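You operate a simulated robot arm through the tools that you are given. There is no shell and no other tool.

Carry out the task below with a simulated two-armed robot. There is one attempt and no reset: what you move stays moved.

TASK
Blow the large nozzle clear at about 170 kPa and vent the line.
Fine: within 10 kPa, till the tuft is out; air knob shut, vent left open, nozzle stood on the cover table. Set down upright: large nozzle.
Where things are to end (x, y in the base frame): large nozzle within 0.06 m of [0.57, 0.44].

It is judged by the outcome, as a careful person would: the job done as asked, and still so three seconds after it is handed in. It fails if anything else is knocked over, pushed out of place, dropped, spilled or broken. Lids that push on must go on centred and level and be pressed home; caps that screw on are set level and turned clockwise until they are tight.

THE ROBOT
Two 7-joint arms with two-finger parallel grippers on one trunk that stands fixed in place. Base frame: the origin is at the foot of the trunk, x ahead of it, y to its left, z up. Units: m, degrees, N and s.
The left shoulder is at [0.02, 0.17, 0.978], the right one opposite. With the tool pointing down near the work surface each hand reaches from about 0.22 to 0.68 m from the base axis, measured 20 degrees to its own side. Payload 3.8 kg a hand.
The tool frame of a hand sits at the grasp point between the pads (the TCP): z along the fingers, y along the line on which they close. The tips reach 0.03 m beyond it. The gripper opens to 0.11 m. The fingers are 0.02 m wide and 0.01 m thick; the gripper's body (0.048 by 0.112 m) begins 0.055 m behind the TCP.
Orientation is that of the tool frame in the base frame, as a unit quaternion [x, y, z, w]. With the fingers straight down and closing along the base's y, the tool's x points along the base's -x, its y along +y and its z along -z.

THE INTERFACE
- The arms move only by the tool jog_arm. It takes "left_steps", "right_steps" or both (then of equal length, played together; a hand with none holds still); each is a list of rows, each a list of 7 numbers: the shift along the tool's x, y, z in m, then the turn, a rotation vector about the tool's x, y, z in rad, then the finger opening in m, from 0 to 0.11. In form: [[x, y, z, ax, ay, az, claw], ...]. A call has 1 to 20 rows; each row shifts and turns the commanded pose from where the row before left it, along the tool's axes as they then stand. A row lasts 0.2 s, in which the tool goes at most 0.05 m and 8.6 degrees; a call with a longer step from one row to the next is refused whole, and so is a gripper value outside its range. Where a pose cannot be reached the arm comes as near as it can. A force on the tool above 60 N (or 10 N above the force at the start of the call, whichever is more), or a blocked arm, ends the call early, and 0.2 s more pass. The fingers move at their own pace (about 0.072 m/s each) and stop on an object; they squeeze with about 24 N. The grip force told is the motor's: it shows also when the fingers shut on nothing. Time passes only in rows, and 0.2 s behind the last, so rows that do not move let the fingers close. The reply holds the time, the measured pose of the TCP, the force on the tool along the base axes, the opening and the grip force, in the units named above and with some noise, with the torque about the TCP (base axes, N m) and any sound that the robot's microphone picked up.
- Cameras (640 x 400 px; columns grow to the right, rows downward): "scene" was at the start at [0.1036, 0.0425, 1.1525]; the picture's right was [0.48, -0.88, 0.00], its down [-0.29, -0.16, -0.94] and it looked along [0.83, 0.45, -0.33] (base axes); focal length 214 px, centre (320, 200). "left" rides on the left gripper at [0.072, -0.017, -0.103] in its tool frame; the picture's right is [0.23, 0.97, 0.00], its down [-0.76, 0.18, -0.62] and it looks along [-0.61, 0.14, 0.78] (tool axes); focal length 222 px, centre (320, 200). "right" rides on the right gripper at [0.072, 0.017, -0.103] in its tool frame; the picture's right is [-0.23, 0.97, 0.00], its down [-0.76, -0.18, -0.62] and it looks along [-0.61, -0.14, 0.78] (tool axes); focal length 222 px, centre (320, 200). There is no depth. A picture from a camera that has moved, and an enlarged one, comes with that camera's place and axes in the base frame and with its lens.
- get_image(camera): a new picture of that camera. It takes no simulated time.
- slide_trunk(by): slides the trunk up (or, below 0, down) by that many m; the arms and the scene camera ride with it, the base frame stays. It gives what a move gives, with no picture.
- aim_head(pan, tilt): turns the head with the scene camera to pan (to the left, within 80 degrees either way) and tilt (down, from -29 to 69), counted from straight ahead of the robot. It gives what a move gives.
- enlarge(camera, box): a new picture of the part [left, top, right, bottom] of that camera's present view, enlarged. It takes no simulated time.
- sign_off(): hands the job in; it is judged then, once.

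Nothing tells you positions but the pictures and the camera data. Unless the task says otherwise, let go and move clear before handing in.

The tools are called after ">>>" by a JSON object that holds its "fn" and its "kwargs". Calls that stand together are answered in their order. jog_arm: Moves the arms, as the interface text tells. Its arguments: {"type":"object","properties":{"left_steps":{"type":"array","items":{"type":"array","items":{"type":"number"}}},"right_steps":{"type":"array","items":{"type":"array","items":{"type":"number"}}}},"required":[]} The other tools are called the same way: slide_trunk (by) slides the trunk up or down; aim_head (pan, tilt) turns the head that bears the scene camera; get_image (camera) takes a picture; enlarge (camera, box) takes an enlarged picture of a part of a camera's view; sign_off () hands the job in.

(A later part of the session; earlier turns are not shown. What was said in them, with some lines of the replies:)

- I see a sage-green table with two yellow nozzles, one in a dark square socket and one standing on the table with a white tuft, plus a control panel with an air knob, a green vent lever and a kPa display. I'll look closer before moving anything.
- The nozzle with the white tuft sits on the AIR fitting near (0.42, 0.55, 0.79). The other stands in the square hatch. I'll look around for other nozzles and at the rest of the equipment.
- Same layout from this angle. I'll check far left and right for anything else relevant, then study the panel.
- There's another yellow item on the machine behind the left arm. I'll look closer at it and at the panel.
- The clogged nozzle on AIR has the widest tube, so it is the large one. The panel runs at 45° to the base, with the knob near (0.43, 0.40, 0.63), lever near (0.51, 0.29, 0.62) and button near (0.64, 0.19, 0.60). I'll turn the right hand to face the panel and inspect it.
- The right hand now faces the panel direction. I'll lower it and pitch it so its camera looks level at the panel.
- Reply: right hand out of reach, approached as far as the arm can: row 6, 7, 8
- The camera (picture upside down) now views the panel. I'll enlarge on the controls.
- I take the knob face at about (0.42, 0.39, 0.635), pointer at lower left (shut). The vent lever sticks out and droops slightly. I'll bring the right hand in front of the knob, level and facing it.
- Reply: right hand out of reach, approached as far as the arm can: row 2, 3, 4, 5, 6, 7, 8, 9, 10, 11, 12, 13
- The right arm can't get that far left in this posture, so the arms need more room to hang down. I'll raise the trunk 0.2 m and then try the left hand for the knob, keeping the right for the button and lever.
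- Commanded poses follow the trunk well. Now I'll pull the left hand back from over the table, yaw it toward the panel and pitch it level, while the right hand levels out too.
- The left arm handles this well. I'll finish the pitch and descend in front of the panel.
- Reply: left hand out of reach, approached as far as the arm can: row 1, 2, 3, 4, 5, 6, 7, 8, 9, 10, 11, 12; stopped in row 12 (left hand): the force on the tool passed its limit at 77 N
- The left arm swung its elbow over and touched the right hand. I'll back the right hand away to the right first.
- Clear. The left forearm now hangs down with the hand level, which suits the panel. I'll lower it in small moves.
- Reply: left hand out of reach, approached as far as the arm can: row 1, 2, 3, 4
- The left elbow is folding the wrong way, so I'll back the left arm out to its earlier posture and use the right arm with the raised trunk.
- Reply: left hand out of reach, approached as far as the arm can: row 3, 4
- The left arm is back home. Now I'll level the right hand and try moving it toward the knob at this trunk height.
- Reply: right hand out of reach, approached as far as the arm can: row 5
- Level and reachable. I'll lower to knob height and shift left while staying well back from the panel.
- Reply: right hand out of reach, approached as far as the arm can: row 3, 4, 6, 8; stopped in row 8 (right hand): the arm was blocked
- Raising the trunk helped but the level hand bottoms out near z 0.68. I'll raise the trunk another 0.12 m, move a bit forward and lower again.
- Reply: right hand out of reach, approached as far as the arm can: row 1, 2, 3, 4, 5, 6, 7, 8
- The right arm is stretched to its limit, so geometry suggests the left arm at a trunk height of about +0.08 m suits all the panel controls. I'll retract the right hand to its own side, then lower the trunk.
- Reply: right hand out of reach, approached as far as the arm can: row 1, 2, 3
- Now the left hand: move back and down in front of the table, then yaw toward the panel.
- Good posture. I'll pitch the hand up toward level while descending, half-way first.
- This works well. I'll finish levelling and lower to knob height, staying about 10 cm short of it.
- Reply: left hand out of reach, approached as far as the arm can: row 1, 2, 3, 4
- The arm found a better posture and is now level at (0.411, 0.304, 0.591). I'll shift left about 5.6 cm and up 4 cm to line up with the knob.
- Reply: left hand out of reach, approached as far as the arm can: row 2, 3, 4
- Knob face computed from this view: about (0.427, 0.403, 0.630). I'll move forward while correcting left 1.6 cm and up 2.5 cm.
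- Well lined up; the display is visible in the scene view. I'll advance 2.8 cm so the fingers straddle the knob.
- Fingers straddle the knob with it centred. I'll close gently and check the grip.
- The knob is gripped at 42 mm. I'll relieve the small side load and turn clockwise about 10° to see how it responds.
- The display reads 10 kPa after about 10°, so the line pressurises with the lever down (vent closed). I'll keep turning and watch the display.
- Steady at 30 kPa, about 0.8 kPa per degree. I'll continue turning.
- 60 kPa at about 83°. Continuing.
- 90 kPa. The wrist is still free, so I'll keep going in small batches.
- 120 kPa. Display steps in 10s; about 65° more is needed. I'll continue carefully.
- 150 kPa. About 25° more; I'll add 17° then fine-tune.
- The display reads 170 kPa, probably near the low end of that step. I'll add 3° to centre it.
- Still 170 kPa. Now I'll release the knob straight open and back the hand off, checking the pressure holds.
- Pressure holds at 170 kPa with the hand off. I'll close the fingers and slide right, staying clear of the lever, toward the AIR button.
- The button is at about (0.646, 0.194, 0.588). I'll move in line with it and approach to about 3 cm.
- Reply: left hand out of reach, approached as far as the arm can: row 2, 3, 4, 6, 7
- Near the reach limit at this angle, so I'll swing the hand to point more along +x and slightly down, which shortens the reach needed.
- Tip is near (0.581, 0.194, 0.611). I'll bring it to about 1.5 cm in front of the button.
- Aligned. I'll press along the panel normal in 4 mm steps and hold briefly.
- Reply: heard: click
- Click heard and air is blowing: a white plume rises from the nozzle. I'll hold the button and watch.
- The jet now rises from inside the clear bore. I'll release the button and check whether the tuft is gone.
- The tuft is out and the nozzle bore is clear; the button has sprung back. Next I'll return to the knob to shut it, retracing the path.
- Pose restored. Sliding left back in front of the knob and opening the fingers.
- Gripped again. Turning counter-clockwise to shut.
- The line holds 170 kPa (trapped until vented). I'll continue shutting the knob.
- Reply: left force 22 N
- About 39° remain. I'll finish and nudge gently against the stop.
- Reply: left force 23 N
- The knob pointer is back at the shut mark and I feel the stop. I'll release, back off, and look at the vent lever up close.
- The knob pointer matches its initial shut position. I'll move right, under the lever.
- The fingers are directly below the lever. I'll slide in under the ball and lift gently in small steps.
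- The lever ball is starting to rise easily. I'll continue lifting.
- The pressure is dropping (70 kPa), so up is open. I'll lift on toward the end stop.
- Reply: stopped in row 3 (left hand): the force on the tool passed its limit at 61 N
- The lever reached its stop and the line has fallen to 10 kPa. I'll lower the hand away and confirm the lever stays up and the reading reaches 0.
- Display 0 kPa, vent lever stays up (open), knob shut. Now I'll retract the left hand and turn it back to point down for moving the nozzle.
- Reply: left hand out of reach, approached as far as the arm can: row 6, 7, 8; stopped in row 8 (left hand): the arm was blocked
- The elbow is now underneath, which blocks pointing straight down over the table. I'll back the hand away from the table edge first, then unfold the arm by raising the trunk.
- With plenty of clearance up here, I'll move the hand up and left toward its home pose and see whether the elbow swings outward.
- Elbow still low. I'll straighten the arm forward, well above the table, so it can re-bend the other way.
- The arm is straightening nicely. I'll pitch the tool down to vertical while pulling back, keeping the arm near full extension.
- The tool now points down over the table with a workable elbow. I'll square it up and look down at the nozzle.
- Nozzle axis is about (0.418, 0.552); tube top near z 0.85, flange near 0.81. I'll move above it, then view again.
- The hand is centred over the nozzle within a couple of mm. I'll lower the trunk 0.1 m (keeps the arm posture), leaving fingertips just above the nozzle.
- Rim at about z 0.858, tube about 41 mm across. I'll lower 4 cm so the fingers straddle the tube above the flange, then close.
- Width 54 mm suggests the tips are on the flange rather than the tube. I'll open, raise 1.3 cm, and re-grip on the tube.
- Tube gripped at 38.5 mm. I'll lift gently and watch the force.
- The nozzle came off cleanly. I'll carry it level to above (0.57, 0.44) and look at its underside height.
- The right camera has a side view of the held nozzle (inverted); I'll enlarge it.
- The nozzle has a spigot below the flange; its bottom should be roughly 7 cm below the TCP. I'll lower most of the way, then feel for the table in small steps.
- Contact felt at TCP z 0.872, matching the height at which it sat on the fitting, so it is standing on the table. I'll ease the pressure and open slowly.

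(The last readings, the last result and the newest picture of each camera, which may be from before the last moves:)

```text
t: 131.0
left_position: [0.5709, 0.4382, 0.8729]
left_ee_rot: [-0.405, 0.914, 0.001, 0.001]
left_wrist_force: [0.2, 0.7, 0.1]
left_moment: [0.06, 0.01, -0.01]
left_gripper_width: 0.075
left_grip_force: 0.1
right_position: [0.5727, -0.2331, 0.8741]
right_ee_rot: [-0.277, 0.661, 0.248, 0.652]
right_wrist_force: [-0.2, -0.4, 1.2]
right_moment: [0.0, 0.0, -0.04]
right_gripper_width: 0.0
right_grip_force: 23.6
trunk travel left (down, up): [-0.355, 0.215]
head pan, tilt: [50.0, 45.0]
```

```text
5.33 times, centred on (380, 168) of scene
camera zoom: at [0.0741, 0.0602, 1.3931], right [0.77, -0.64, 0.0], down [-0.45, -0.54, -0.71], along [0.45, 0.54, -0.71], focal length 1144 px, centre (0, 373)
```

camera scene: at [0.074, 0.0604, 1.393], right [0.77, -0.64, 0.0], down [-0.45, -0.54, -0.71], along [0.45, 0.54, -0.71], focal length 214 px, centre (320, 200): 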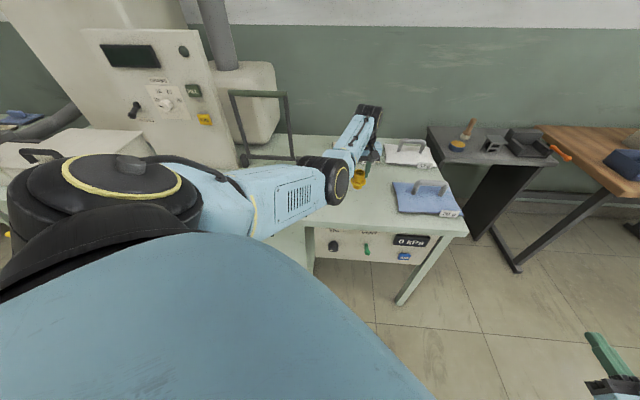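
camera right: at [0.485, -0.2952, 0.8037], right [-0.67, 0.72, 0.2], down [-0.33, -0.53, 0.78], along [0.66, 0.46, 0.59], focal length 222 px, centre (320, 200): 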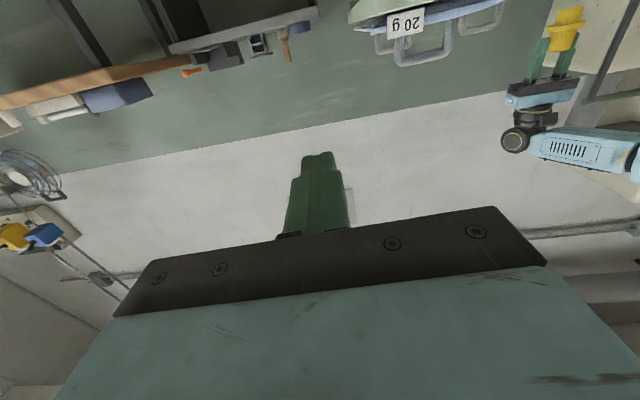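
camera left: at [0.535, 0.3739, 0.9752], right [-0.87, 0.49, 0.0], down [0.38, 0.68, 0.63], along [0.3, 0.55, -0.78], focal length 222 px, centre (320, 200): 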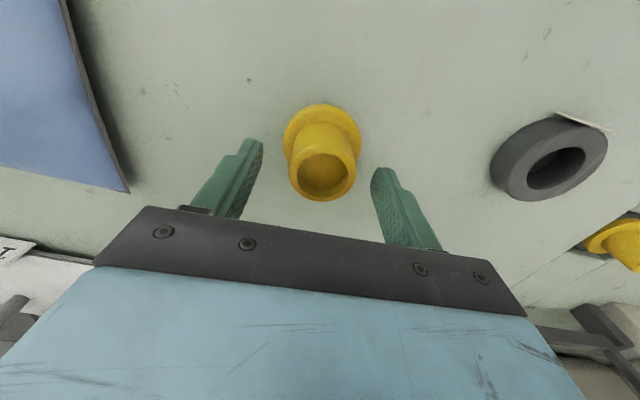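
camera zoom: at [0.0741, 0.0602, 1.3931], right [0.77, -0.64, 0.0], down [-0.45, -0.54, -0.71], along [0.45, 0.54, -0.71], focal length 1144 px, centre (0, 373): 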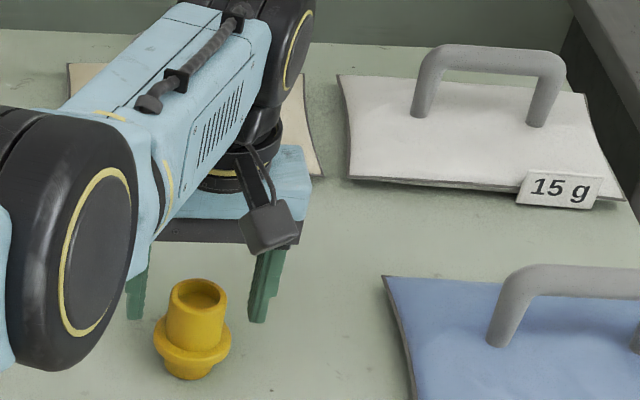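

The nozzle stands upright on its own. I'll raise the hand straight up with the trunk and do a final check of everything.

>>> {"fn": "slide_trunk", "kwargs": {"by": 0.15}}

>>> {"fn": "jog_arm", "kwargs": {"left_steps": [[0.03, 0, 0, 0, 0, 0, 0.075], [0.03, 0, 0, 0, 0, 0, 0.075], [0.03, 0, 0, 0, 0, 0, 0.075], [0.03, 0, 0, 0, 0, 0, 0.075]]}}

>>> {"fn": "get_image", "kwargs": {"camera": "left"}}

>>> {"fn": "aim_head", "kwargs": {"pan": 38, "tilt": 45}}

>>> {"fn": "get_image", "kwargs": {"camera": "scene"}}

```text
t: 132.8
left_position: [0.5718, 0.4392, 1.0207]
left_ee_rot: [-0.404, 0.915, 0.002, 0.0]
left_wrist_force: [0.6, 0.5, -0.9]
left_moment: [0.0, -0.01, 0.01]
left_gripper_width: 0.0749
left_grip_force: 0.1
right_position: [0.5723, -0.2336, 1.0237]
right_ee_rot: [-0.275, 0.662, 0.247, 0.652]
right_wrist_force: [0.8, -0.6, 0.0]
right_moment: [-0.01, 0.0, 0.0]
right_gripper_width: 0.0
right_grip_force: 24.3
trunk travel left (down, up): [-0.505, 0.065]
head pan, tilt: [50.0, 45.0]
```

```text
t: 133.8
left_position: [0.4896, 0.3478, 1.0223]
left_ee_rot: [-0.405, 0.914, 0.0, 0.0]
left_wrist_force: [0.8, -0.2, -0.4]
left_moment: [0.0, -0.04, -0.01]
left_gripper_width: 0.075
left_grip_force: 0.0
right_position: [0.5727, -0.2335, 1.0245]
right_ee_rot: [-0.275, 0.661, 0.248, 0.652]
right_wrist_force: [0.2, 0.1, 1.0]
right_moment: [0.02, -0.01, 0.0]
right_gripper_width: 0.0001
right_grip_force: 23.7
trunk travel left (down, up): [-0.505, 0.065]
head pan, tilt: [50.0, 45.0]
```

```text
taken
camera left: at [0.453, 0.284, 1.1246], right [-0.87, 0.49, 0.0], down [0.38, 0.68, 0.62], along [0.3, 0.55, -0.78], focal length 222 px, centre (320, 200)
```

left: 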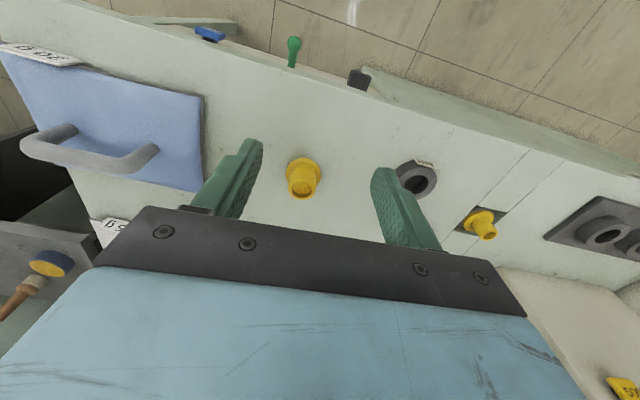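

```text
t: 134.5
left_position: [0.4898, 0.3497, 1.0217]
left_ee_rot: [-0.405, 0.914, 0.0, 0.0]
left_wrist_force: [1.2, 0.6, 0.0]
left_moment: [-0.03, -0.01, 0.02]
left_gripper_width: 0.0749
left_grip_force: 0.1
right_position: [0.5722, -0.2343, 1.024]
right_ee_rot: [-0.274, 0.662, 0.247, 0.653]
right_wrist_force: [0.3, -0.7, 0.0]
right_moment: [0.01, 0.02, 0.01]
right_gripper_width: 0.0001
right_grip_force: 23.7
trunk travel left (down, up): [-0.505, 0.065]
head pan, tilt: [38.0, 45.0]
```

```text
taken
camera scene: at [0.0858, 0.048, 1.5431], right [0.62, -0.79, 0.0], down [-0.56, -0.44, -0.71], along [0.56, 0.44, -0.71], focal length 214 px, centre (320, 200)
```

scene: 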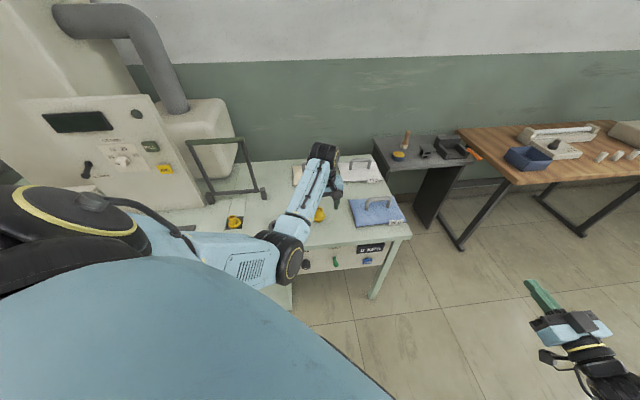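

>>> {"fn": "enlarge", "kwargs": {"camera": "scene", "box": [270, 190, 420, 300]}}

>>> {"fn": "enlarge", "kwargs": {"camera": "left", "box": [180, 20, 460, 220]}}

```text
3.64 times, centred on (345, 245) of scene
camera zoom: at [0.0858, 0.048, 1.5431], right [0.62, -0.79, 0.0], down [-0.56, -0.44, -0.71], along [0.56, 0.44, -0.71], focal length 780 px, centre (229, 36)
```

zoom: 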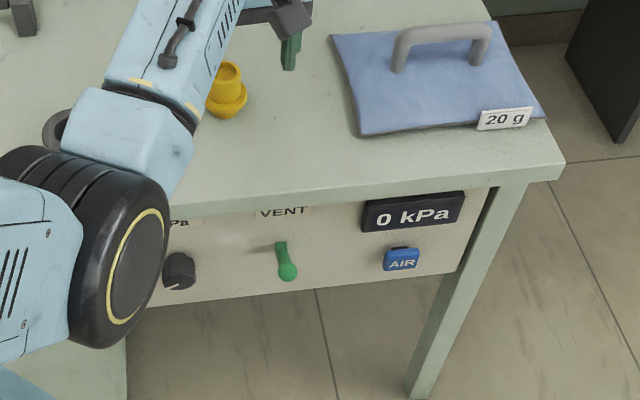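

```text
2.00 times, centred on (320, 120) of left
camera zoom: at [0.4537, 0.2847, 1.1241], right [-0.87, 0.49, 0.0], down [0.38, 0.68, 0.63], along [0.3, 0.55, -0.78], focal length 444 px, centre (320, 360)
```

zoom: 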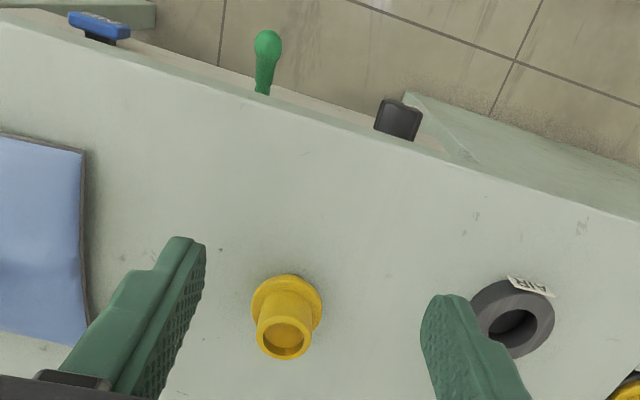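

The display reads 0 kPa, the knob is shut and the vent lever is up (open). The cleared nozzle stands upright at about (0.57, 0.44), nothing else has moved, and both hands are clear, so I'm handing in.

>>> {"fn": "sign_off", "kwargs": {}}

```text
The job is handed in.
```

The large nozzle is blown clear and the line is vented. I handed the job in with both hands clear.

- **Blow-out:** I set the air to 170 kPa on the display, which reads in steps of 10, and held the AIR button for about 3 seconds. The tuft came out and the bore is clear.
- **Air and vent:** The air knob is turned back to its stop. The vent lever is up (open) and the display reads 0 kPa.
- **Nozzle:** It stands upright on the table at about (0.57, 0.44), the spot you gave.
- **Surroundings:** The arms bumped each other once while I was finding a workable posture. In the final pictures nothing else looked moved or knocked over.
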